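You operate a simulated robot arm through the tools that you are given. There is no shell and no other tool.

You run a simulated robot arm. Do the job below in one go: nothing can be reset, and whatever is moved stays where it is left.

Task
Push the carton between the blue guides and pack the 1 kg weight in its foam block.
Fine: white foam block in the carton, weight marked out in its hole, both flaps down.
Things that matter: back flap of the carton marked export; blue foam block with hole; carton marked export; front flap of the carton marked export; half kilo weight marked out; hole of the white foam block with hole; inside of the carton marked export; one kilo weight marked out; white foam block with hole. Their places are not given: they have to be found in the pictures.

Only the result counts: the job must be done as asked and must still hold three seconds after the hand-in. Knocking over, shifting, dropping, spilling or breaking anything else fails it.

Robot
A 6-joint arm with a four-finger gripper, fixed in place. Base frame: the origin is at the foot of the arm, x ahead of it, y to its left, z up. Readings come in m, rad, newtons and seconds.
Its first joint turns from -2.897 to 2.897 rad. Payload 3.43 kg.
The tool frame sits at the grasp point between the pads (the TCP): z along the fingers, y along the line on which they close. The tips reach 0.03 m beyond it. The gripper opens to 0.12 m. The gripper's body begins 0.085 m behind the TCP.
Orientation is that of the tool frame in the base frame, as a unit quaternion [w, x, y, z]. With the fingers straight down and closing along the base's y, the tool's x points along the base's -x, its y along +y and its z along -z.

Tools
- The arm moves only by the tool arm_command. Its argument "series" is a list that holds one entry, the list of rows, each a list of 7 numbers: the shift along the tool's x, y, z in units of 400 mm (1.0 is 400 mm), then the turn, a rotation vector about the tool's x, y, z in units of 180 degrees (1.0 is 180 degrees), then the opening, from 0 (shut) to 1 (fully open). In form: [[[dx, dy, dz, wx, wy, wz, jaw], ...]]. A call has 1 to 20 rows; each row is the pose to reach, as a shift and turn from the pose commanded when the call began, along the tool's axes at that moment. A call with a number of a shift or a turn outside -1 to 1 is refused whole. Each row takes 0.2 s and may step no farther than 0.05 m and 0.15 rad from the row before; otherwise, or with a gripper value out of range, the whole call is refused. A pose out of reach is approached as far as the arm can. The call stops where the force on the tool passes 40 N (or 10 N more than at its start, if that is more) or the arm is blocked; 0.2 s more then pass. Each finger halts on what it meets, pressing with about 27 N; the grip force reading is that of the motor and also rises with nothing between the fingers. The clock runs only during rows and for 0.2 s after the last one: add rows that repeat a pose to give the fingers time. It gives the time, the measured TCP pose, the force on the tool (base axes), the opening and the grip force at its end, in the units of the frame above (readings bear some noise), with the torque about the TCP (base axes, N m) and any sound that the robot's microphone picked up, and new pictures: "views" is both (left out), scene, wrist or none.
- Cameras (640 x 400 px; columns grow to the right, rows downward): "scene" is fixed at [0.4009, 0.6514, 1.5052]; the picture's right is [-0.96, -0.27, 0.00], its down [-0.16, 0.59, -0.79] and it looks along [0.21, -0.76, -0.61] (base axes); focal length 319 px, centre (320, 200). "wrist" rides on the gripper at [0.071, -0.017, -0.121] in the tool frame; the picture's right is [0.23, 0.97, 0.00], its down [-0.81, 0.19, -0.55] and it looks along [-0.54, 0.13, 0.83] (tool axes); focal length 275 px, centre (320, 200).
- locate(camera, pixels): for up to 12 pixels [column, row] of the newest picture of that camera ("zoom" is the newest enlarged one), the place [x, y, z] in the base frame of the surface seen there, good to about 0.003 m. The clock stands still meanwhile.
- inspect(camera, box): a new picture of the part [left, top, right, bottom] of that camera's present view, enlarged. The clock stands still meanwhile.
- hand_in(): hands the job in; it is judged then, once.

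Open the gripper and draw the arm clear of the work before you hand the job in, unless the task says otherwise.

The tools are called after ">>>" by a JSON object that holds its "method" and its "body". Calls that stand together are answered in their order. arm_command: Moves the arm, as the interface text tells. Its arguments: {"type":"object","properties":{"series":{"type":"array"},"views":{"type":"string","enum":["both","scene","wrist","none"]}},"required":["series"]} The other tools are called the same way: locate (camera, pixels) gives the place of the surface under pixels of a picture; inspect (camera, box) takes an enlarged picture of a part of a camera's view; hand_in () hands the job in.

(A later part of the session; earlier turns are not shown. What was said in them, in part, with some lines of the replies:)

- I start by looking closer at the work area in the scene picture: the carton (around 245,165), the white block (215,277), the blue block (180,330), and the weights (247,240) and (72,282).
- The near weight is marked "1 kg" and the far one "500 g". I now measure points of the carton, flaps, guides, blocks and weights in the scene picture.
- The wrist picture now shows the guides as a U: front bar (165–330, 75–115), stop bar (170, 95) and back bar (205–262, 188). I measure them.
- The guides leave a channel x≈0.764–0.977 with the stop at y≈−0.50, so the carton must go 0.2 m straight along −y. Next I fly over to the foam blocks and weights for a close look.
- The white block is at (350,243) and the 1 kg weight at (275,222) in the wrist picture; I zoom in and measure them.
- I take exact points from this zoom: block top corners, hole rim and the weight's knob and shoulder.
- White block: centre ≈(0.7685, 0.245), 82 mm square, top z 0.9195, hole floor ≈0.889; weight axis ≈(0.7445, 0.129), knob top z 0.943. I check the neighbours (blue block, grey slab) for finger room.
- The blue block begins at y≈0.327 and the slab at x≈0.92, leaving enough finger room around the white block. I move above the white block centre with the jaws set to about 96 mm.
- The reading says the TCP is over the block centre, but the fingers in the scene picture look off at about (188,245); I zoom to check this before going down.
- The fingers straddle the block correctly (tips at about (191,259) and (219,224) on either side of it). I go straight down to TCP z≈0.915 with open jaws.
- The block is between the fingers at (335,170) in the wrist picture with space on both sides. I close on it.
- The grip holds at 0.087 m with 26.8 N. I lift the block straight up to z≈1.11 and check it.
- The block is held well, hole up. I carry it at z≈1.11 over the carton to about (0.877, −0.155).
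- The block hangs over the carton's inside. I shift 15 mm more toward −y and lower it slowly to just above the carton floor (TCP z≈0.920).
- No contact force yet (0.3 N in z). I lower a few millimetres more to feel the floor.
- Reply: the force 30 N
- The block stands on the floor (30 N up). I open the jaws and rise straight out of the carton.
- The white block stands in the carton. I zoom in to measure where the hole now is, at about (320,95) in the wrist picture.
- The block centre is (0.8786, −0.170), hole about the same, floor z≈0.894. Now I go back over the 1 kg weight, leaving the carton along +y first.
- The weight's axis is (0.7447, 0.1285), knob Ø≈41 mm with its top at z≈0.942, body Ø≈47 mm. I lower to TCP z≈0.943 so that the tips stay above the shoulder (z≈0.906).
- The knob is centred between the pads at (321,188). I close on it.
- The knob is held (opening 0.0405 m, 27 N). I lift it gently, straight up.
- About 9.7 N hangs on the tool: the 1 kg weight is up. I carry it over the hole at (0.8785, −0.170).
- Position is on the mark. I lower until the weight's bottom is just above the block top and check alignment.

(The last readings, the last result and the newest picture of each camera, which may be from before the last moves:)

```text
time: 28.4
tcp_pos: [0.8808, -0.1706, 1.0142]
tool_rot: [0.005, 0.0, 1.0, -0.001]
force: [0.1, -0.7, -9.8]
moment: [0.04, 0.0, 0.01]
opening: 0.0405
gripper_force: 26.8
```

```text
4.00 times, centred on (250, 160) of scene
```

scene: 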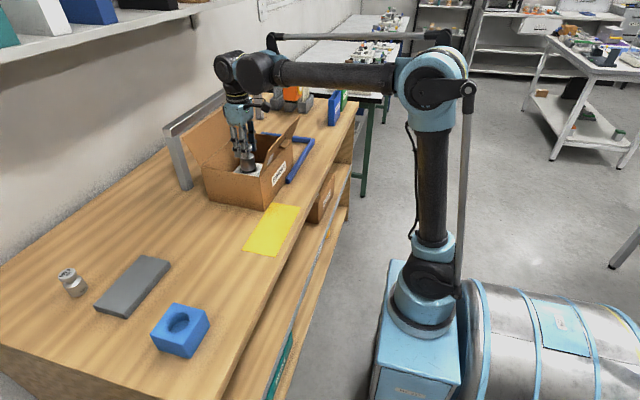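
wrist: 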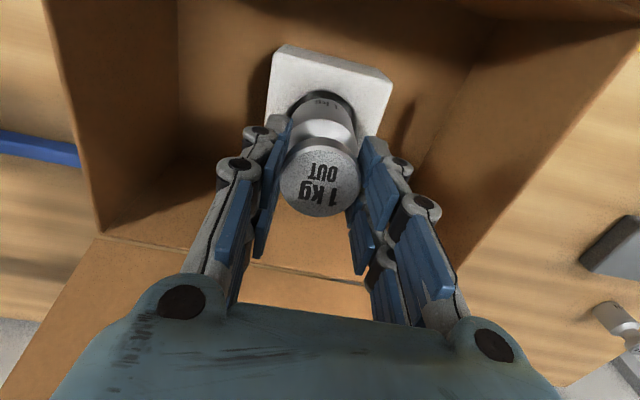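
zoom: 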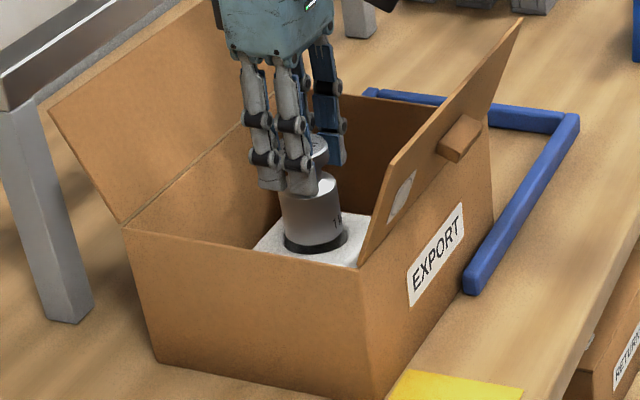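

The weight is centred over the hole in both views. I correct x by −2 mm and lower slowly into the hole.

>>> {"method": "arm_command", "body": {"series": [[[0.0045, 0, 0.01, 0, 0, 0, 0], [0.0045, 0, 0.025, 0, 0, 0, 0], [0.0045, 0, 0.04, 0, 0, 0, 0], [0.0045, 0, 0.055, 0, 0, 0, 0], [0.0045, 0, 0.07, 0, 0, 0, 0], [0.0045, 0, 0.083, 0, 0, 0, 0], [0.0045, 0, 0.083, 0, 0, 0, 0]]], "views": "wrist"}}

>>> {"method": "inspect", "body": {"camera": "scene", "box": [190, 110, 310, 210]}}

```text
time: 30.0
tcp_pos: [0.8786, -0.1701, 0.9804]
tool_rot: [0.005, 0.0, 1.0, -0.001]
force: [-0.2, 0.4, -9.6]
moment: [-0.01, -0.02, -0.01]
opening: 0.0402
gripper_force: 27.0
```

wrist: 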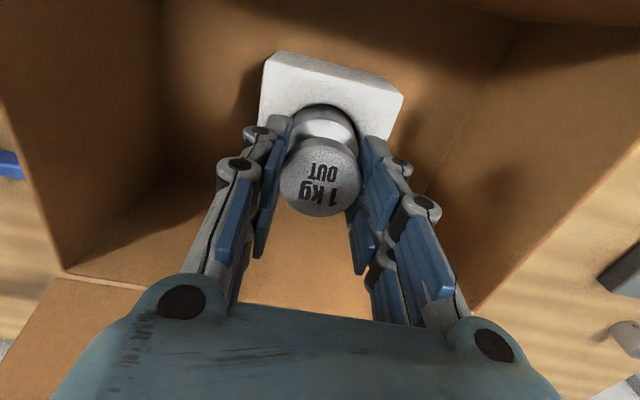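

```text
4.00 times, centred on (250, 160) of scene
```

zoom: 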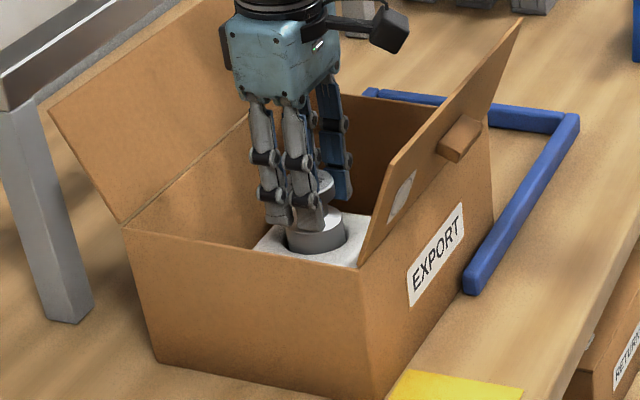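

The weight is inside the hole without touching. I lower in small steps until the force shows it standing.

>>> {"method": "arm_command", "body": {"series": [[[0, 0, 0.004, 0, 0, 0, 0], [0, 0, 0.0075, 0, 0, 0, 0], [0, 0, 0.0075, 0, 0, 0, 0]]], "views": "none"}}

```text
time: 30.8
tcp_pos: [0.8784, -0.1696, 0.9773]
tool_rot: [0.006, 0.0, 1.0, -0.001]
force: [2.0, -0.3, 19.5]
moment: [0.0, 0.02, 0.01]
opening: 0.0404
gripper_force: 26.4
```

The weight stands on the hole floor (contact at z≈0.977). I ease up a millimetre, open the jaws and rise straight up.

>>> {"method": "arm_command", "body": {"series": [[[0, 0, -0.0025, 0, 0, 0, 0], [0, 0, -0.0025, 0, 0, 0, 0.6], [0, 0, -0.0025, 0, 0, 0, 0.6], [0, 0, -0.0025, 0, 0, 0, 0.6], [0, 0, -0.04, 0, 0, 0, 0.6], [0, 0, -0.12, 0, 0, 0, 0.6], [0, 0, -0.22, 0, 0, 0, 0.6], [0, 0, -0.32, 0, 0, 0, 0.6], [0, 0, -0.42, 0, 0, 0, 0.6], [0, 0, -0.52, 0, 0, 0, 0.6], [0, 0, -0.52, 0, 0, 0, 0.6]]], "views": "both"}}

>>> {"method": "inspect", "body": {"camera": "scene", "box": [170, 95, 330, 215]}}

```text
time: 33.2
tcp_pos: [0.8766, -0.17, 1.1861]
tool_rot: [0.005, 0.001, 1.0, -0.001]
force: [0.2, -0.1, 0.0]
moment: [-0.01, 0.01, 0.02]
opening: 0.0717
gripper_force: 0.1
```

scene: 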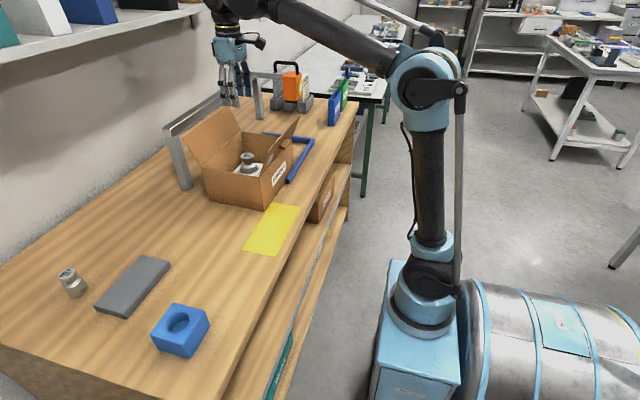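
wrist: 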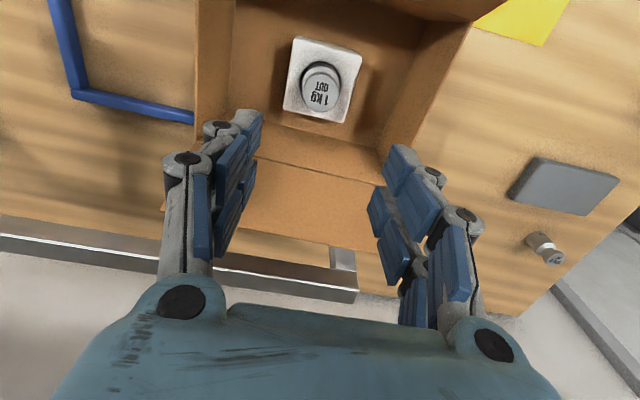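

```text
3.33 times, centred on (250, 155) of scene
```

zoom: 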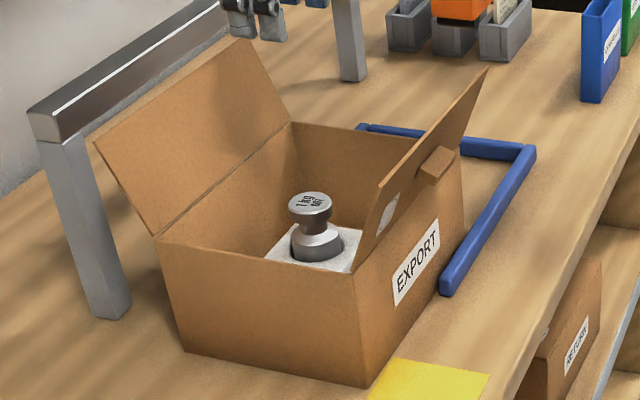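

The weight stands in the block's hole inside the carton. Before choosing how to close the back flap I measure the arm's own joints, the back flap and the gantry beam for reach and room.

>>> {"method": "locate", "body": {"camera": "scene", "pixels": [[432, 285], [425, 325], [430, 240], [430, 80], [350, 30], [280, 8], [225, 12], [415, 365], [230, 50], [360, 45]]}}

>>> {"method": "locate", "body": {"camera": "scene", "pixels": [[183, 138], [184, 146], [202, 165], [215, 140], [226, 108], [205, 122], [220, 120], [165, 125], [178, 128], [195, 117], [210, 108], [184, 160]]}}

>>> {"method": "locate", "body": {"camera": "wrist", "pixels": [[270, 162], [240, 240], [350, 243], [340, 262], [300, 270], [300, 282], [150, 245], [150, 258], [320, 235], [240, 270], [120, 255], [345, 250]]}}

```text
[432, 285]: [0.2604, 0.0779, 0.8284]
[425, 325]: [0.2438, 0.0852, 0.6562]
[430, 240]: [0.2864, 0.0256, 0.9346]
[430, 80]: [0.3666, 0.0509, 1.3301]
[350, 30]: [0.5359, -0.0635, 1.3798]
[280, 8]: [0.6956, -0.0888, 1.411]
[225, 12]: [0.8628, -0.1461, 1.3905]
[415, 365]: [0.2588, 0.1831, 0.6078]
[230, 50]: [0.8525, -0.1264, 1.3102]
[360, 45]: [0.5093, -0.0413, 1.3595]
```

```text
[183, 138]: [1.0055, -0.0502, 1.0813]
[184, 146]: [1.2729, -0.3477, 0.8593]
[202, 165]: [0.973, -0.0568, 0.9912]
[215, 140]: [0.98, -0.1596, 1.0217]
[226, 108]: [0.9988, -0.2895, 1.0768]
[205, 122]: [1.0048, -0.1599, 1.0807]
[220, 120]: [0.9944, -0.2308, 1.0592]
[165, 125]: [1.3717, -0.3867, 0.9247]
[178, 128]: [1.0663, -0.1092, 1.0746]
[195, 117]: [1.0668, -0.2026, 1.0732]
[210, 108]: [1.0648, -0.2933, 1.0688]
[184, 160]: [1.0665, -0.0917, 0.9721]
```

```text
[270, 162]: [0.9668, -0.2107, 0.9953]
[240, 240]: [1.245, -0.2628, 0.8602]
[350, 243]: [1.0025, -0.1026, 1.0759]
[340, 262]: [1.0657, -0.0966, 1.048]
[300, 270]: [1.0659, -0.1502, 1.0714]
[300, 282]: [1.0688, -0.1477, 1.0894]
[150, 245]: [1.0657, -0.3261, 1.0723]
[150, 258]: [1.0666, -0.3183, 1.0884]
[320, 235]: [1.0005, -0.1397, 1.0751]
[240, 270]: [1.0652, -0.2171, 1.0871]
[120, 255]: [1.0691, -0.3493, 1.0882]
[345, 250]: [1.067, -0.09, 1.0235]
```

The beam's front face is at x≈1.066 (top z≈1.089) and the back flap's edge at x≈1.005, z≈1.08, leaving about 60 mm. I shut the jaws and move above this gap to test the reach.

>>> {"method": "arm_command", "body": {"series": [[[-0.1, -0.01, 0, 0, 0, 0, 0], [-0.2, -0.02, 0, 0, 0, 0, 0], [-0.3, -0.03, 0, 0, 0, 0, 0], [-0.3985, -0.05, 0, 0, 0, 0, 0], [-0.3985, -0.05, 0, 0, 0, 0, 0], [-0.3985, -0.05, 0, 0, 0, 0, 0]]], "views": "both"}}

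>>> {"method": "inspect", "body": {"camera": "scene", "box": [150, 40, 310, 160]}}

```text
time: 34.6
tcp_pos: [1.0366, -0.1896, 1.1877]
tool_rot: [0.005, 0.001, 1.0, -0.002]
force: [0.4, 0.4, 0.2]
moment: [-0.04, -0.01, -0.02]
opening: 0.0002
gripper_force: 27.0
```

scene: 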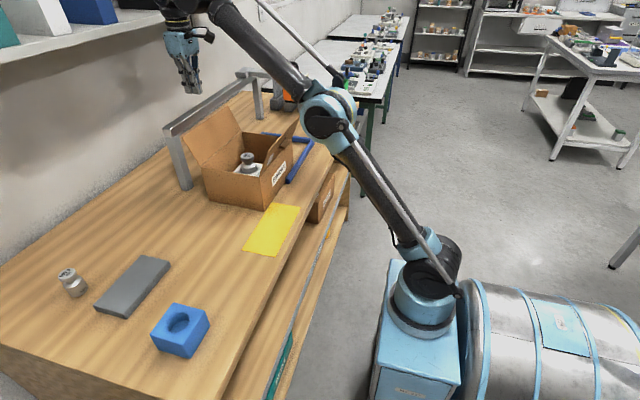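
wrist: 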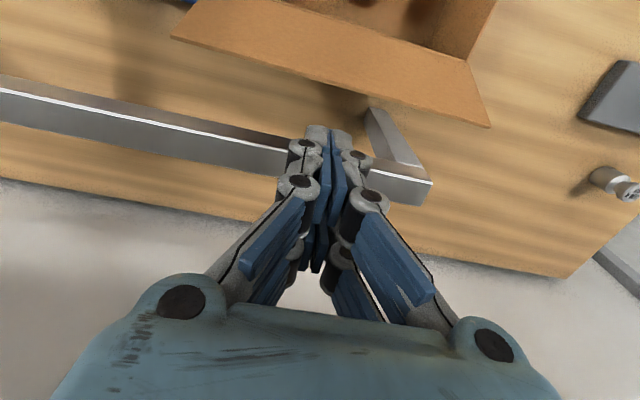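

```text
3.33 times, centred on (230, 100) of scene
```

zoom: 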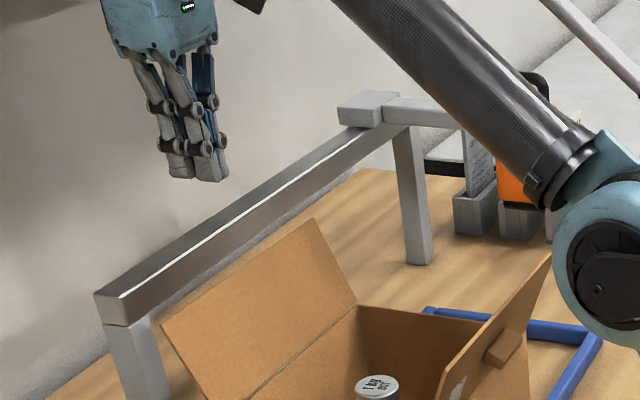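

The arm reaches x=1.037 here. I check the elbow's and forearm's room (around (330,115) and (285,65)) over the front flap before going lower.

>>> {"method": "locate", "body": {"camera": "scene", "pixels": [[330, 115], [325, 130], [308, 115], [290, 80], [270, 55], [345, 150], [300, 98], [330, 145], [186, 92], [192, 80], [200, 90], [180, 50]]}}

```text
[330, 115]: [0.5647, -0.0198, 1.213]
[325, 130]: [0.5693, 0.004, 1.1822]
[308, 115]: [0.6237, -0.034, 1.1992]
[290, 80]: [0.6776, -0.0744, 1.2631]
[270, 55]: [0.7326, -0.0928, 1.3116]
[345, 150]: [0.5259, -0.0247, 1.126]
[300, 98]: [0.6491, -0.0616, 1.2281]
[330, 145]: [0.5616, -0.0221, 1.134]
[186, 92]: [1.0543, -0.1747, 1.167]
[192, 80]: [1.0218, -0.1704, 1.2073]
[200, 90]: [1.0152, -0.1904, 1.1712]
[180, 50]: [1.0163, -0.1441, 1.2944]
```

By my estimate lowering here makes the arm less stretched and the forearm stays above 1.2 m, so it is safe. I lower the closed fingers into the gap behind the back flap.

>>> {"method": "arm_command", "body": {"series": [[[0, 0, 0.07, 0, 0, 0, 0], [0, 0, 0.14, 0, 0, 0, 0], [0, 0, 0.21, 0, 0, 0, 0], [0, 0, 0.28, 0, 0, 0, 0], [0, 0, 0.33, 0, 0, 0, 0], [0, 0, 0.33, 0, 0, 0, 0]]], "views": "both"}}

>>> {"method": "inspect", "body": {"camera": "scene", "box": [150, 60, 310, 180]}}

```text
time: 36.0
tcp_pos: [1.0381, -0.1895, 1.0544]
tool_rot: [0.005, 0.0, 1.0, 0.0]
force: [-0.3, 0.1, -0.4]
moment: [-0.01, 0.0, -0.03]
opening: 0.0
gripper_force: 26.9
```

scene: 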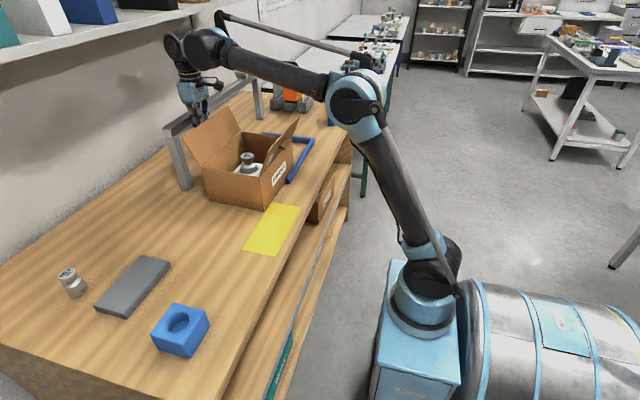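
wrist: 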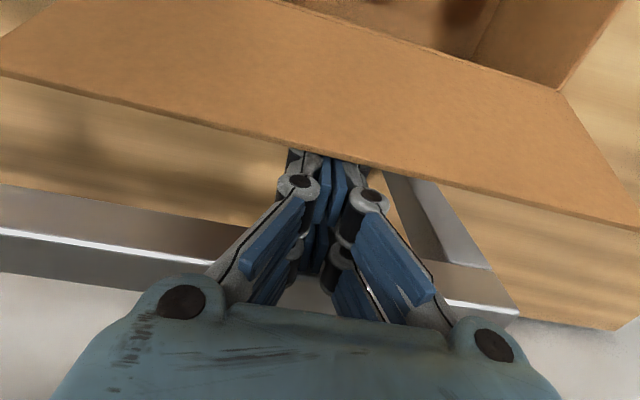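

```text
3.33 times, centred on (230, 120) of scene
```

zoom: 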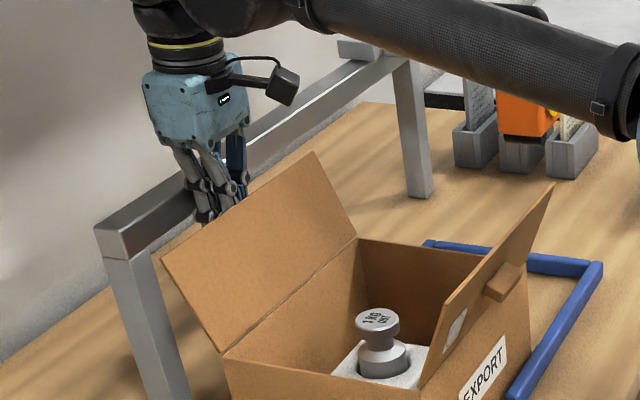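

The fingers are behind the back flap, clear of the beam. I pull toward −x in small steps and watch the force.

>>> {"method": "arm_command", "body": {"series": [[[0.0375, 0, 0, 0, 0, 0, 0], [0.075, 0, 0, 0, 0, 0, 0], [0.1125, 0, 0, 0, 0, 0, 0], [0.15, 0, 0, 0, 0, 0, 0], [0.15, 0, 0, 0, 0, 0, 0]]], "views": "both"}}

>>> {"method": "inspect", "body": {"camera": "scene", "box": [150, 60, 310, 180]}}

```text
time: 37.2
tcp_pos: [0.9777, -0.189, 1.0543]
tool_rot: [0.005, -0.001, 1.0, -0.001]
force: [-0.6, 0.7, -0.2]
moment: [-0.02, -0.01, 0.01]
opening: 0.0002
gripper_force: 26.8
```

scene: 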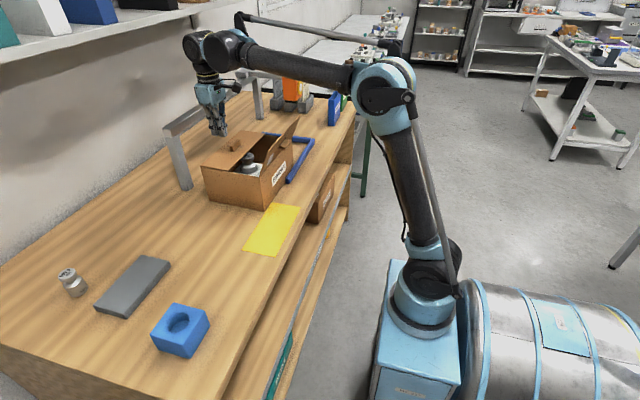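
wrist: 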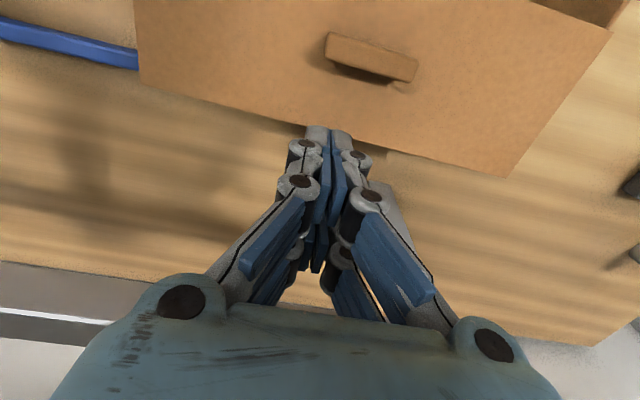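

```text
3.33 times, centred on (230, 120) of scene
```

zoom: 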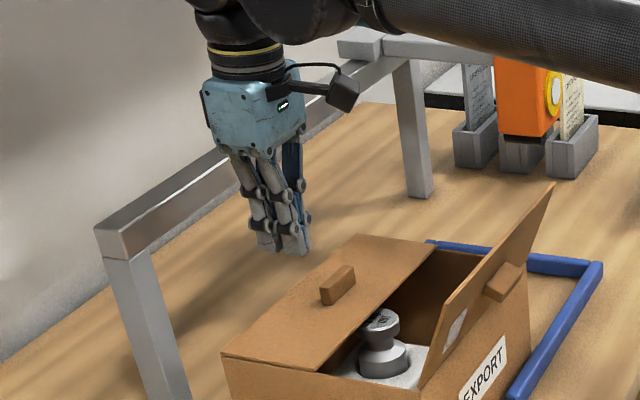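

The back flap has swung over and lies down. I check its level from the pictures.

>>> {"method": "locate", "body": {"camera": "scene", "pixels": [[205, 166], [215, 160], [245, 168], [240, 162], [262, 133], [245, 132], [230, 150], [255, 140], [237, 143], [248, 152]]}}

>>> {"method": "locate", "body": {"camera": "wrist", "pixels": [[150, 50], [150, 85], [500, 170], [590, 40], [300, 30], [250, 90], [420, 130], [375, 60], [560, 5], [480, 100]]}}

```text
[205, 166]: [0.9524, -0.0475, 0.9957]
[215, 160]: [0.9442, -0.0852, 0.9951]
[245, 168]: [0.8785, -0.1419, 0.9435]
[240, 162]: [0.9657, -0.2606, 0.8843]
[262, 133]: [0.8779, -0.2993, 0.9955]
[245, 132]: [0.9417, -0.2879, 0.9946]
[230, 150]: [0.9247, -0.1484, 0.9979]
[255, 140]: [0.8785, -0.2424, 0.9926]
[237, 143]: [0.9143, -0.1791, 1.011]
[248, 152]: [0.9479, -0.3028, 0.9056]
```

```text
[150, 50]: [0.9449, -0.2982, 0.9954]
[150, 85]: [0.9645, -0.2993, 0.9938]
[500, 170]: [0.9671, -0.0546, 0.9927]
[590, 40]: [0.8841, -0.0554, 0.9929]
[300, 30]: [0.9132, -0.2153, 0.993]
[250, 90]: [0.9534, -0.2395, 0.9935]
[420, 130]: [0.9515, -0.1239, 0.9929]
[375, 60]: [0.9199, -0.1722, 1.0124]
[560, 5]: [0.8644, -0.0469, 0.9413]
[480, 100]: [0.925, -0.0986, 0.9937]
```

The back flap is flat at z≈0.994. I rise, cross over to the robot's side of the front flap and lower the closed fingers in front of it at x≈0.69, y≈−0.115.

>>> {"method": "arm_command", "body": {"series": [[[0, 0, -0.113, 0, 0, 0, 0], [0, 0, -0.226, 0, 0, 0, 0], [0, 0, -0.34, 0, 0, 0, 0], [0.103, 0.0264, -0.34, 0, 0, 0, 0], [0.206, 0.053, -0.34, 0, 0, 0, 0], [0.309, 0.079, -0.34, 0, 0, 0, 0], [0.412, 0.106, -0.34, 0, 0, 0, 0], [0.515, 0.132, -0.34, 0, 0, 0, 0], [0.618, 0.159, -0.34, 0, 0, 0, 0], [0.719, 0.185, -0.34, 0, 0, 0, 0], [0.719, 0.185, -0.34, 0, 0, 0, 0], [0.719, 0.185, -0.24, 0, 0, 0, 0], [0.719, 0.185, -0.14, 0, 0, 0, 0], [0.719, 0.185, -0.04, 0, 0, 0, 0], [0.719, 0.185, 0, 0, 0, 0, 0], [0.719, 0.185, 0, 0, 0, 0, 0]]], "views": "both"}}

>>> {"method": "inspect", "body": {"camera": "scene", "box": [180, 80, 340, 200]}}

```text
time: 40.6
tcp_pos: [0.6903, -0.1148, 1.051]
tool_rot: [0.005, 0.0, 1.0, 0.0]
force: [0.5, -0.4, 0.0]
moment: [-0.01, 0.02, -0.03]
opening: 0.0001
gripper_force: 26.8
```

scene: 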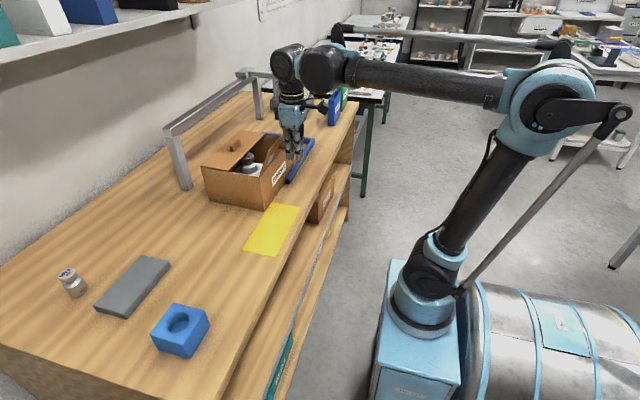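
wrist: 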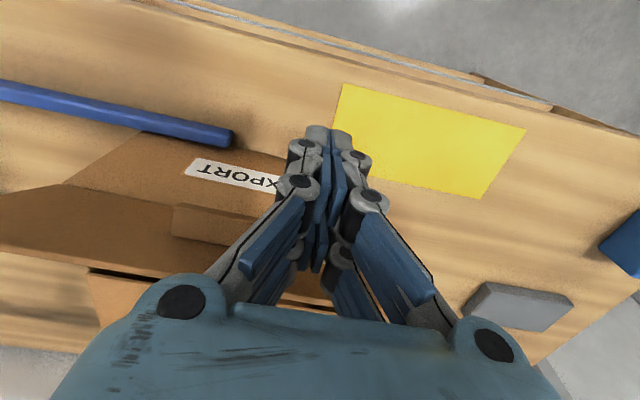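

```text
3.33 times, centred on (260, 140) of scene
```

zoom: 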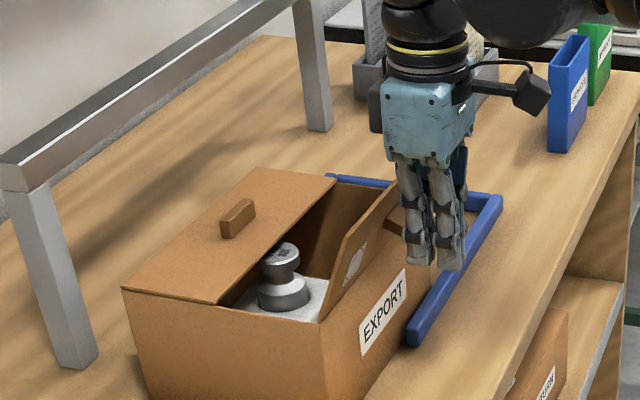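

The fingers stand in front of the front flap beside its handle. I push toward +x in small steps.

>>> {"method": "arm_command", "body": {"series": [[[-0.0375, 0, 0, 0, 0, 0, 0], [-0.075, 0, 0, 0, 0, 0, 0], [-0.1125, 0, 0, 0, 0, 0, 0], [-0.15, 0, 0, 0, 0, 0, 0], [-0.1875, 0, 0, 0, 0, 0, 0], [-0.225, 0, 0, 0, 0, 0, 0], [-0.225, 0, 0, 0, 0, 0, 0], [-0.225, 0, 0, 0, 0, 0, 0]]], "views": "both"}}

>>> {"method": "inspect", "body": {"camera": "scene", "box": [180, 80, 340, 200]}}

```text
time: 42.4
tcp_pos: [0.7792, -0.1155, 1.0522]
tool_rot: [0.005, 0.0, 1.0, -0.001]
force: [-0.2, -0.3, -0.7]
moment: [0.02, -0.01, 0.01]
opening: 0.0
gripper_force: 26.6
```

scene: 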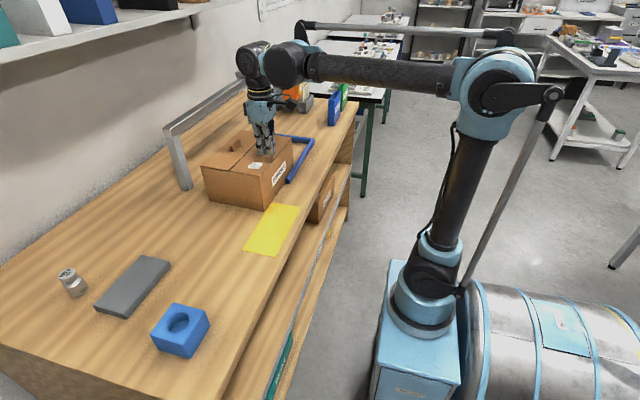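
wrist: 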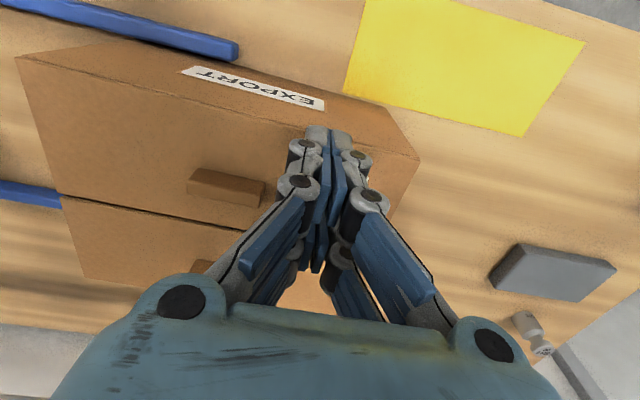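

```text
3.33 times, centred on (260, 140) of scene
```

zoom: 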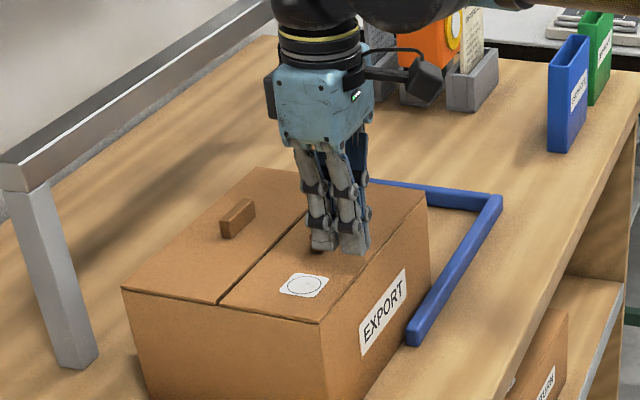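

Both flaps now lie flat. For pushing I want two contact points, so I rise, turn the gripper 90° (camera trailing on the +y side), and go to the near side of the carton at about (0.877, 0.07, 1.10).

>>> {"method": "arm_command", "body": {"series": [[[0, 0, -0.12, 0, 0, 0.045, 0], [-0.0245, 0.0464, -0.12, 0, 0, 0.0905, 0], [-0.0489, 0.0928, -0.12, 0, 0, 0.136, 0], [-0.0734, 0.1392, -0.12, 0, 0, 0.1815, 0], [-0.0978, 0.1856, -0.12, 0, 0, 0.227, 0], [-0.1223, 0.232, -0.12, 0, 0, 0.2725, 0], [-0.1467, 0.2784, -0.12, 0, 0, 0.318, 0], [-0.1712, 0.3248, -0.12, 0, 0, 0.3635, 0], [-0.1956, 0.3712, -0.12, 0, 0, 0.409, 0.5], [-0.22, 0.4176, -0.12, 0, 0, 0.4545, 0.83], [-0.2445, 0.464, -0.12, 0, 0, 0.5, 0.83], [-0.2445, 0.464, -0.12, 0, 0, 0.5, 0.83], [-0.2445, 0.464, -0.12, 0, 0, 0.5, 0.83]]], "views": "both"}}

>>> {"method": "inspect", "body": {"camera": "scene", "box": [160, 90, 330, 220]}}

```text
time: 45.2
tcp_pos: [0.8777, 0.07, 1.1014]
tool_rot: [0.004, 0.707, 0.707, 0.004]
force: [-0.8, -0.8, 0.0]
moment: [0.03, -0.03, 0.02]
opening: 0.0995
gripper_force: 0.1
```

scene: 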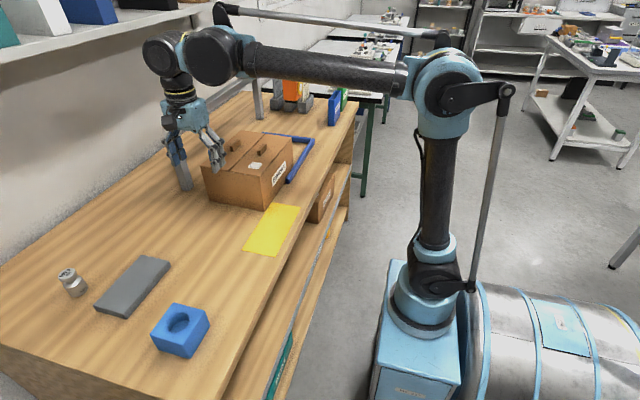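
wrist: 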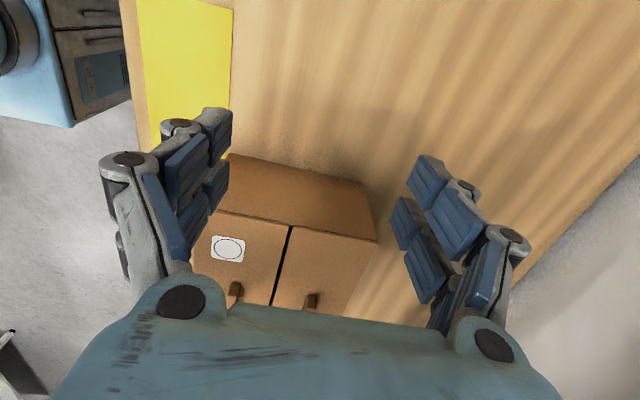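

```text
3.08 times, centred on (245, 155) of scene
```

zoom: 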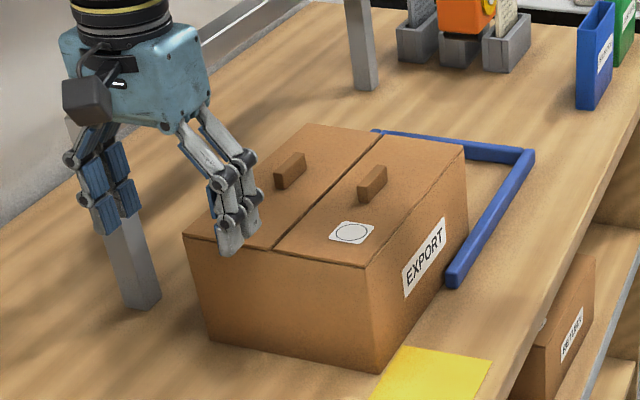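

I measure the carton's present near edge and alignment before lowering.

>>> {"method": "locate", "body": {"camera": "wrist", "pixels": [[234, 207], [370, 233], [300, 200], [250, 180], [345, 195], [250, 270], [340, 270], [229, 248]]}}

>>> {"method": "locate", "body": {"camera": "scene", "pixels": [[259, 178], [204, 168], [294, 139], [250, 131], [285, 165], [265, 208], [240, 186], [296, 155]]}}

```text
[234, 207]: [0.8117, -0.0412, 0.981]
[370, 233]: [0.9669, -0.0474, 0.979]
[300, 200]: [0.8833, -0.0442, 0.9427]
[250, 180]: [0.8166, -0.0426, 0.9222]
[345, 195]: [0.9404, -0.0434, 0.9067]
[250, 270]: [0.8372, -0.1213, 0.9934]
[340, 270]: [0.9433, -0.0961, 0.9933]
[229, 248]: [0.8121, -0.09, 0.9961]
```

```text
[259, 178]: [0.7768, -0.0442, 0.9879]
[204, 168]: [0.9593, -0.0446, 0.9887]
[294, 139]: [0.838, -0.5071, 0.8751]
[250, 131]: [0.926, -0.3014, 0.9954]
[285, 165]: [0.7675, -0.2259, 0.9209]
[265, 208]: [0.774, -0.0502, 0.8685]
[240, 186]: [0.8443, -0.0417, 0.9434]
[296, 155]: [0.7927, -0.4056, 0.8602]
```

The near face is at y≈−0.044. I lower the open gripper beside it to z≈0.935, still at y=0.07.

>>> {"method": "arm_command", "body": {"series": [[[0, 0, 0.09, 0, 0, 0, 0.83], [0, 0, 0.18, 0, 0, 0, 0.83], [0, 0, 0.27, 0, 0, 0, 0.83], [0, 0, 0.35, 0, 0, 0, 0.83], [0, 0, 0.416, 0, 0, 0, 0.83], [0, 0, 0.416, 0, 0, 0, 0.83]]], "views": "both"}}

>>> {"method": "inspect", "body": {"camera": "scene", "box": [160, 90, 330, 220]}}

```text
time: 46.6
tcp_pos: [0.879, 0.0694, 0.9344]
tool_rot: [0.004, 0.707, 0.708, 0.003]
force: [0.6, 0.7, -0.2]
moment: [-0.01, -0.02, -0.01]
opening: 0.0995
gripper_force: 0.0
```

scene: 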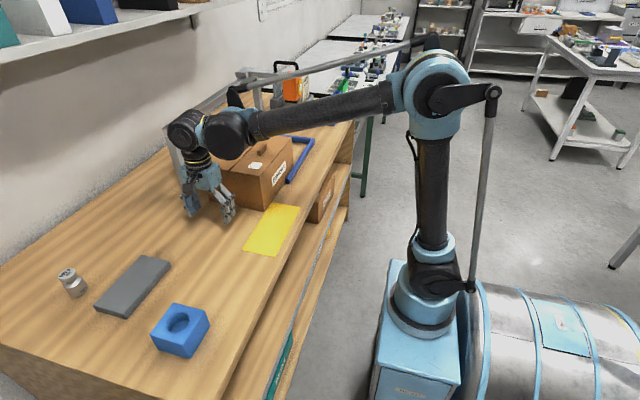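
wrist: 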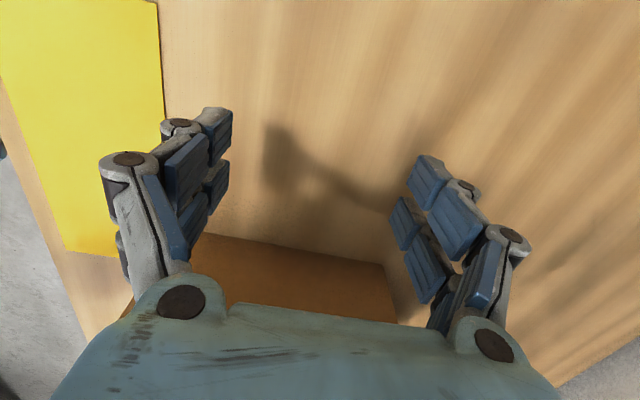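

```text
3.08 times, centred on (245, 155) of scene
```

zoom: 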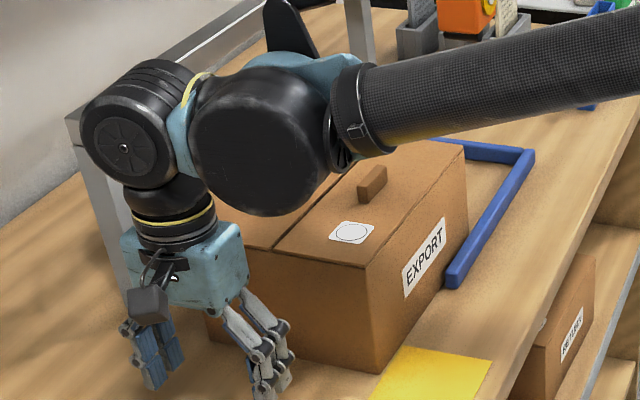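

The big wrist joint hangs near the carton top; I measure its lowest points before moving along.

>>> {"method": "locate", "body": {"camera": "zoom", "pixels": [[262, 212], [300, 195], [225, 195], [345, 165], [365, 140], [260, 140], [130, 150], [375, 180], [352, 230], [230, 290]]}}

```text
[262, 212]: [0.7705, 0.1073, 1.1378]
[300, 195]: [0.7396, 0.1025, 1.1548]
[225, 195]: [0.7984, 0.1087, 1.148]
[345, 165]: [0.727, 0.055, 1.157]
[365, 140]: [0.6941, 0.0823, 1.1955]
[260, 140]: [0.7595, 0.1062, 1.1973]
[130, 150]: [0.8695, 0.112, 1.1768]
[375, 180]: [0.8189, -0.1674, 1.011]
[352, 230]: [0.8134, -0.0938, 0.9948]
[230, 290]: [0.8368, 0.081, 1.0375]
```

The arm is well clear (lowest point z≈1.137). I approach and begin to push the carton gently toward −y.

>>> {"method": "arm_command", "body": {"series": [[[-0.07, 0, 0, 0, 0, 0, 0.83], [-0.14, 0, 0, 0, 0, 0, 0.83], [-0.2, 0, 0, 0, 0, 0, 0.83], [-0.225, 0, 0, 0, 0, 0, 0.83], [-0.25, 0, 0, 0, 0, 0, 0.83], [-0.275, 0, 0, 0, 0, 0, 0.83], [-0.3, 0, 0, 0, 0, 0, 0.83], [-0.325, 0, 0, 0, 0, 0, 0.83]]], "views": "both"}}

>>> {"method": "inspect", "body": {"camera": "scene", "box": [160, 90, 330, 220]}}

```text
time: 48.4
tcp_pos: [0.8802, -0.0599, 0.9348]
tool_rot: [0.005, 0.706, 0.708, 0.003]
force: [0.0, 4.7, 2.3]
moment: [0.02, 0.12, -0.23]
opening: 0.1004
gripper_force: 0.6
```

scene: 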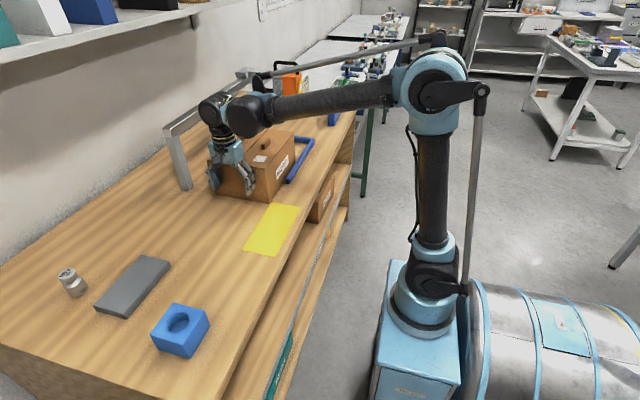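
wrist: 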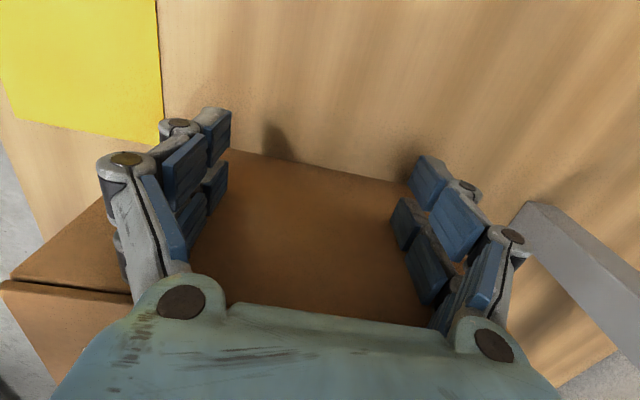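

```text
3.08 times, centred on (245, 155) of scene
```

zoom: 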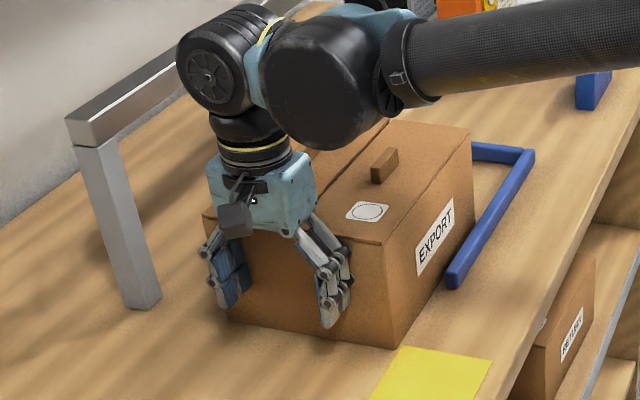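

The carton slides with about 5 N. I check its alignment to the guides.

>>> {"method": "locate", "body": {"camera": "zoom", "pixels": [[384, 250], [392, 335], [465, 140], [420, 240], [465, 200], [455, 270], [462, 245], [360, 300], [225, 305], [350, 235], [445, 135], [280, 310]]}}

```text
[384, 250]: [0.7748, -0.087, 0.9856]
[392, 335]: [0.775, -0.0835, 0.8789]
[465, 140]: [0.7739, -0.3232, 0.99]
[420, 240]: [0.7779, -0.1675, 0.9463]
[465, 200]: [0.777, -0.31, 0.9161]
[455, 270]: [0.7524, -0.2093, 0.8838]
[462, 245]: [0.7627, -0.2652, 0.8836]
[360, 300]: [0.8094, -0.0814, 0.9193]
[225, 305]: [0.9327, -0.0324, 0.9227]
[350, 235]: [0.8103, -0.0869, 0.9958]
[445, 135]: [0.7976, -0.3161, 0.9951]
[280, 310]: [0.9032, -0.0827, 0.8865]
```

The carton is square to the channel (front face x≈0.775, guide inner face ≈0.763). I keep pushing to TCP y≈−0.205, short of the stop.

>>> {"method": "arm_command", "body": {"series": [[[-0.03, 0, 0, 0, 0, 0, 0.83], [-0.06, 0, 0, 0, 0, 0, 0.83], [-0.09, 0, 0, 0, 0, 0, 0.83], [-0.12, 0, 0, 0, 0, 0, 0.83], [-0.15, 0, 0, 0, 0, 0, 0.83], [-0.18, 0, 0, 0, 0, 0, 0.83], [-0.21, 0, 0, 0, 0, 0, 0.83], [-0.24, 0, 0, 0, 0, 0, 0.83], [-0.27, 0, 0, 0, 0, 0, 0.83], [-0.3, 0, 0, 0, 0, 0, 0.83], [-0.33, 0, 0, 0, 0, 0, 0.83], [-0.3625, 0, 0, 0, 0, 0, 0.83]]], "views": "both"}}

>>> {"method": "inspect", "body": {"camera": "scene", "box": [190, 70, 360, 200]}}

```text
time: 51.0
tcp_pos: [0.8786, -0.2054, 0.935]
tool_rot: [0.004, 0.707, 0.707, 0.004]
force: [1.2, 3.2, -0.2]
moment: [0.07, 0.04, -0.15]
opening: 0.0991
gripper_force: 0.1
```

scene: 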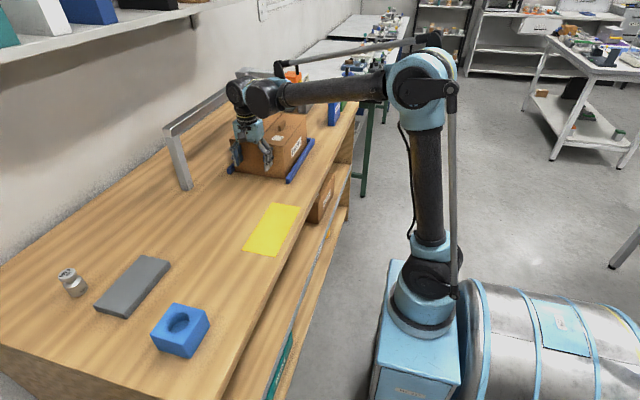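
wrist: 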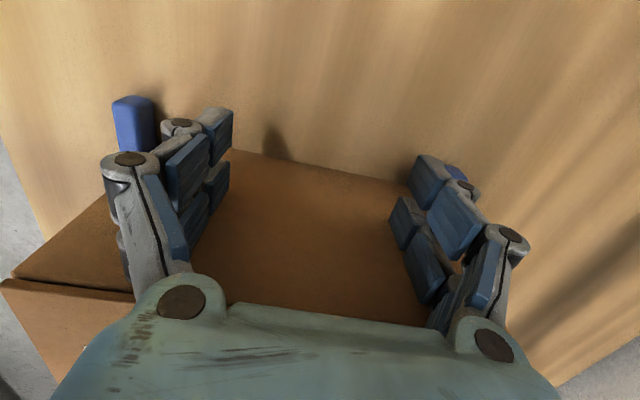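

```text
3.08 times, centred on (275, 135) of scene
```

zoom: 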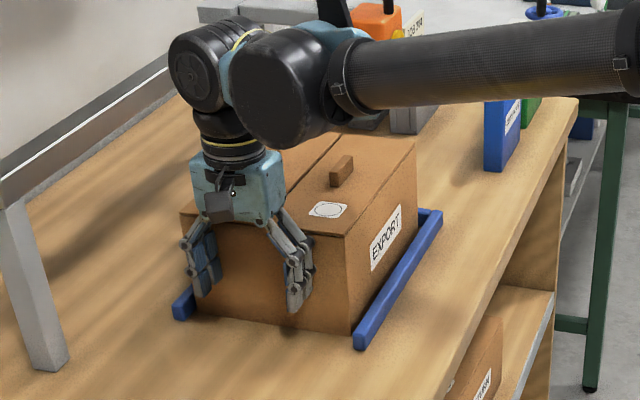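

The carton runs between both guides; roughly 17 mm remain to the stop. I continue in 3 mm steps.

>>> {"method": "arm_command", "body": {"series": [[[-0.0075, 0, 0, 0, 0, 0, 0.83], [-0.015, 0, 0, 0, 0, 0, 0.83], [-0.0225, 0, 0, 0, 0, 0, 0.83], [-0.03, 0, 0, 0, 0, 0, 0.83]]], "views": "scene"}}

>>> {"method": "inspect", "body": {"camera": "scene", "box": [240, 90, 340, 190]}}

```text
time: 52.0
tcp_pos: [0.8791, -0.2175, 0.9352]
tool_rot: [0.004, 0.707, 0.707, 0.003]
force: [0.4, 5.6, 1.7]
moment: [0.06, 0.08, -0.13]
opening: 0.0993
gripper_force: 0.1
```

scene: 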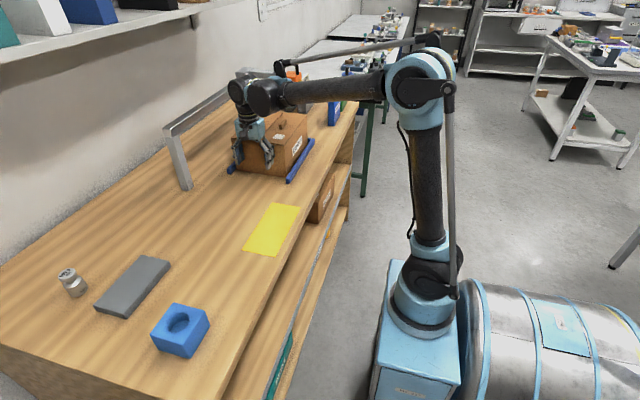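

```text
4.00 times, centred on (290, 140) of scene
```

zoom: 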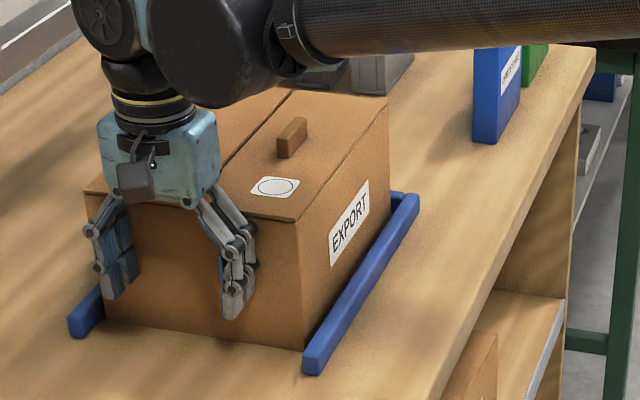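

Only the sliding force (5.6 N) so far, and no gap is left to see at the far end. I go on in 2 mm steps until the force rises.

>>> {"method": "arm_command", "body": {"series": [[[-0.005, 0, 0, 0, 0, 0, 0.83], [-0.01, 0, 0, 0, 0, 0, 0.83]]], "views": "none"}}

```text
time: 52.6
tcp_pos: [0.8794, -0.2206, 0.9356]
tool_rot: [0.005, 0.707, 0.707, 0.003]
force: [-0.1, 6.1, 2.3]
moment: [0.07, -0.05, 0.0]
opening: 0.0998
gripper_force: 0.3
```

Still sliding at about 6 N; two more small steps.

>>> {"method": "arm_command", "body": {"series": [[[-0.005, 0, 0, 0, 0, 0, 0.83], [-0.01, 0, 0, 0, 0, 0, 0.83]]], "views": "none"}}

```text
time: 53.2
tcp_pos: [0.8789, -0.2237, 0.9354]
tool_rot: [0.005, 0.707, 0.707, 0.003]
force: [-0.4, 7.0, 2.7]
moment: [0.08, 0.01, -0.07]
opening: 0.1001
gripper_force: 0.7
```

Force creeps up only slightly (7 N). I continue in 2 mm steps.

>>> {"method": "arm_command", "body": {"series": [[[-0.005, 0, 0, 0, 0, 0, 0.83], [-0.01, 0, 0, 0, 0, 0, 0.83]]], "views": "wrist"}}

>>> {"method": "inspect", "body": {"camera": "scene", "box": [240, 90, 340, 190]}}

```text
time: 53.8
tcp_pos: [0.8676, -0.2245, 0.946]
tool_rot: [0.006, 0.707, 0.708, 0.009]
force: [-0.9, 10.1, 2.5]
moment: [-0.51, 0.26, -0.63]
opening: 0.1024
gripper_force: 2.8
stopped in row 2: the force on the tool passed its limit at 43 N (the readings are from after the stop); the commanded pose is now the measured one
```

wrist: 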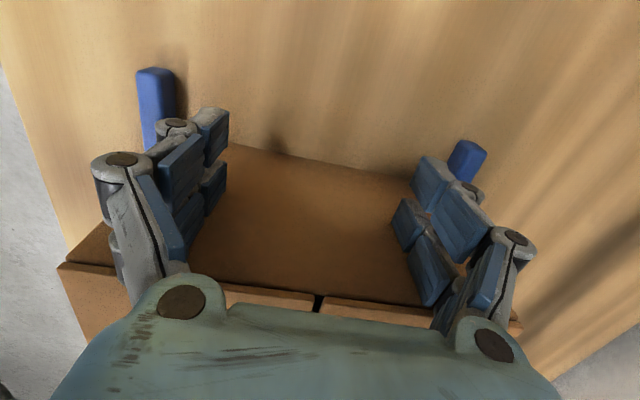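

```text
4.00 times, centred on (290, 140) of scene
```

zoom: 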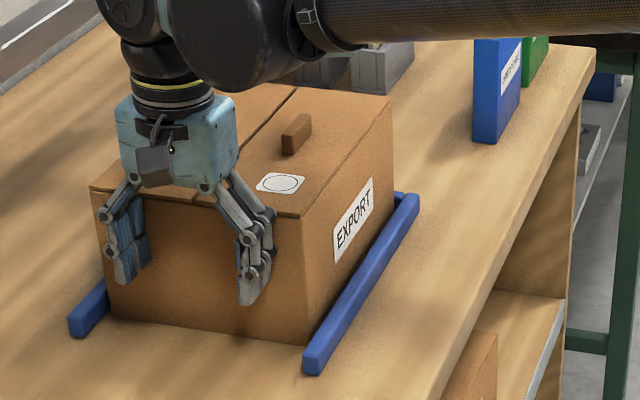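

The force passed 40 N: the carton is now against the stop. I back off toward +y, then rise and look from above.

>>> {"method": "arm_command", "body": {"series": [[[0.03, 0, 0, 0, 0, 0, 0.83], [0.08, 0, 0, 0, 0, 0, 0.83], [0.16, 0, 0, 0, 0, 0, 0.83], [0.25, 0, 0, 0, 0, 0, 0.83], [0.25, 0, -0.1, 0, 0, 0, 0.83], [0.25, 0, -0.2, 0, 0, 0, 0.83], [0.25, 0, -0.3, 0, 0, 0, 0.83], [0.25, 0, -0.4, 0, 0, 0, 0.83], [0.25, 0, -0.5, 0, 0, 0, 0.83], [0.25, 0, -0.6, 0, 0, 0, 0.83], [0.25, 0, -0.6, 0, 0, 0, 0.83]]], "views": "both"}}

>>> {"method": "inspect", "body": {"camera": "scene", "box": [200, 70, 360, 190]}}

```text
time: 56.2
tcp_pos: [0.8623, -0.1273, 1.1876]
tool_rot: [0.008, 0.707, 0.708, 0.008]
force: [0.0, 0.1, 0.5]
moment: [0.03, 0.0, 0.02]
opening: 0.0995
gripper_force: 0.0
```

scene: 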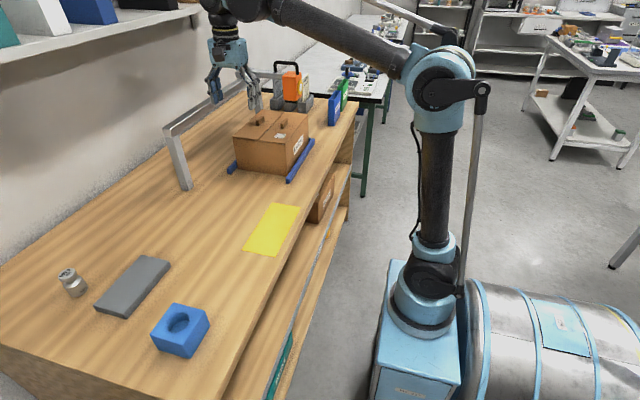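
wrist: 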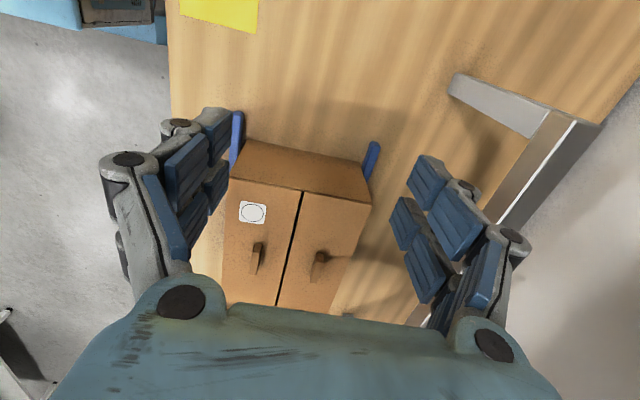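

```text
3.33 times, centred on (280, 130) of scene
```

zoom: 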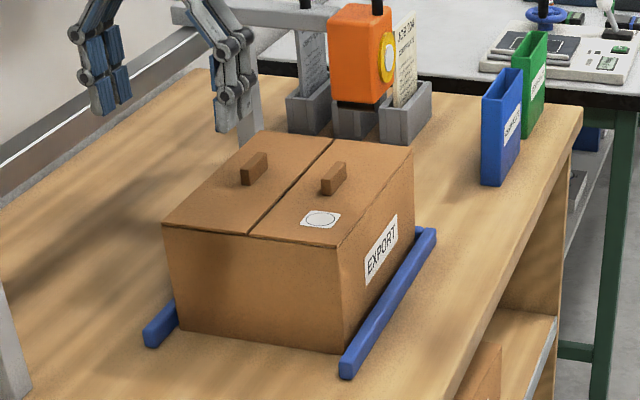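

The carton stands in the guides with both flaps closed. I verify carton position and flap levels.

>>> {"method": "locate", "body": {"camera": "zoom", "pixels": [[342, 252], [170, 232], [342, 345], [185, 322], [345, 225], [290, 225], [240, 222], [200, 205], [320, 145], [385, 155], [395, 200], [412, 152]]}}

>>> {"method": "locate", "body": {"wrist_placeholder": "x", "camera": "wrist", "pixels": [[245, 155], [365, 175], [235, 160], [370, 165], [270, 230], [320, 230], [297, 205], [290, 250], [245, 290], [330, 290], [300, 165], [238, 130]]}}

```text
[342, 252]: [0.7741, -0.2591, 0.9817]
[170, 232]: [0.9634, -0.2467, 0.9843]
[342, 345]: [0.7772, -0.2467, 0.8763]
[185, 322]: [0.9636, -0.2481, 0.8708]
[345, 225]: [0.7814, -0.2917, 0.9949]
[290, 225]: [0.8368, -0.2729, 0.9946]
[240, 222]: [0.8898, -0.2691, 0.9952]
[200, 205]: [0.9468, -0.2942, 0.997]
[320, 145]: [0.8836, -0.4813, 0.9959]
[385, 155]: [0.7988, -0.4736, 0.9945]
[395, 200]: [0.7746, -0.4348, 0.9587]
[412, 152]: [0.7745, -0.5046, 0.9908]
```

```text
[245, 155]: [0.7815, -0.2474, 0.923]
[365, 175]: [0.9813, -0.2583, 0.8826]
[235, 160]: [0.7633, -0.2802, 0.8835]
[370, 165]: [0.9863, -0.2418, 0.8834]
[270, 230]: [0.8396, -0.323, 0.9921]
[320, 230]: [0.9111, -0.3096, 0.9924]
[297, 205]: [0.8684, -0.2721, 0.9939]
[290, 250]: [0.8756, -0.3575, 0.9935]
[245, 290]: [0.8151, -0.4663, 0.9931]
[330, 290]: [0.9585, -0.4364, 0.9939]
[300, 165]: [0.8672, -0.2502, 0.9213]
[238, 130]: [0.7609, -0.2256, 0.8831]
```

Everything fits: carton x 0.774–0.967, y −0.505 to −0.247 between the guides, both flaps level at z≈0.994, the other items untouched. I draw the open gripper back, clear of the work.

>>> {"method": "arm_command", "body": {"series": [[[0.015, -0.09, -0.02, 0, 0, 0, 1], [0.03, -0.18, -0.04, 0, 0, 0, 1], [0.045, -0.27, -0.06, 0, 0, 0, 1], [0.06, -0.36, -0.08, 0, 0, 0, 1], [0.075, -0.45, -0.1, 0, 0, 0, 1], [0.09, -0.54, -0.12, 0, 0, 0, 1], [0.105, -0.63, -0.14, 0, 0, 0, 1], [0.12, -0.72, -0.15, 0, 0, 0, 1], [0.12, -0.72, -0.15, 0, 0, 0, 1], [0.12, -0.72, -0.15, 0, 0, 0, 1]]], "views": "both"}}

>>> {"method": "inspect", "body": {"camera": "scene", "box": [200, 70, 360, 190]}}

```text
time: 58.4
tcp_pos: [0.5729, -0.0796, 1.239]
tool_rot: [0.008, 0.706, 0.708, 0.008]
force: [0.4, 0.1, 0.6]
moment: [0.02, -0.01, -0.03]
opening: 0.1201
gripper_force: 0.1
```

scene: 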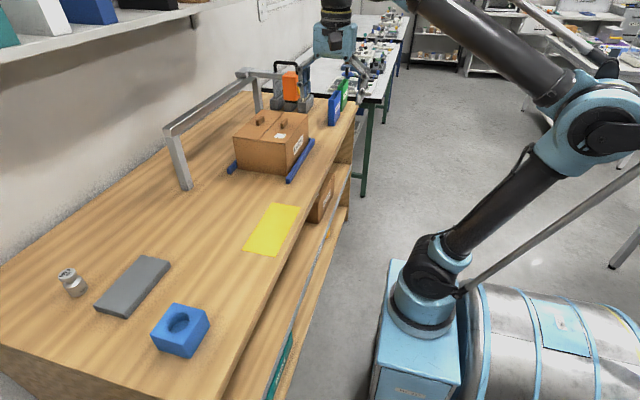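
wrist: 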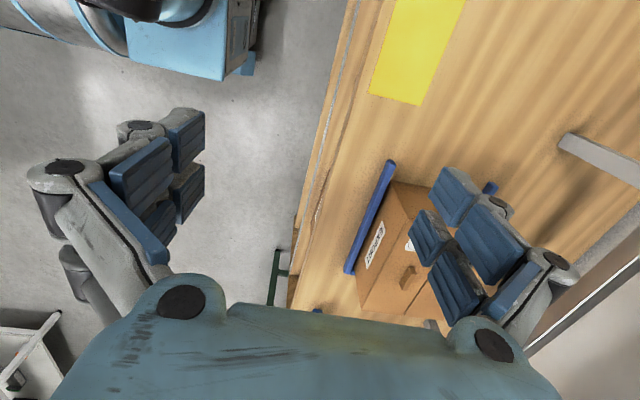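

```text
3.33 times, centred on (280, 130) of scene
```

zoom: 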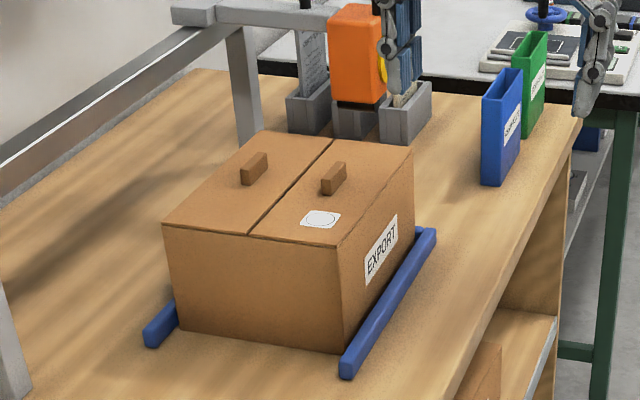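

The arm is clear with open jaws. The carton sits in the guides at (270,145) with both flaps down, and the 500 g weight, slab and blue block are where they were, so I hand in.

>>> {"method": "hand_in", "body": {}}

```text
The job is handed in.
```

The 1 kg weight is packed in the white foam block inside the export carton. Both flaps are down, and the carton is pushed between the blue guides up against the stop.

- **Weight:** I saw it standing upright in the hole before closing the flaps. I did not reopen the carton to look again after the push. The push slid at about 5–7 N until the carton met the stop, where the force briefly reached 43 N.
- **Flaps:** The last measurements put both level at z≈0.994, just above the rim.
- **Carton:** It lies square in the channel, with x from 0.774 to 0.967 and y from −0.505 to −0.247.
- **Other items:** The half kilo weight, blue block and grey slab are where they were.

The arm is drawn back clear with the gripper open, and the job is handed in. The hand-in returned no verdict, so I can't confirm it passed.
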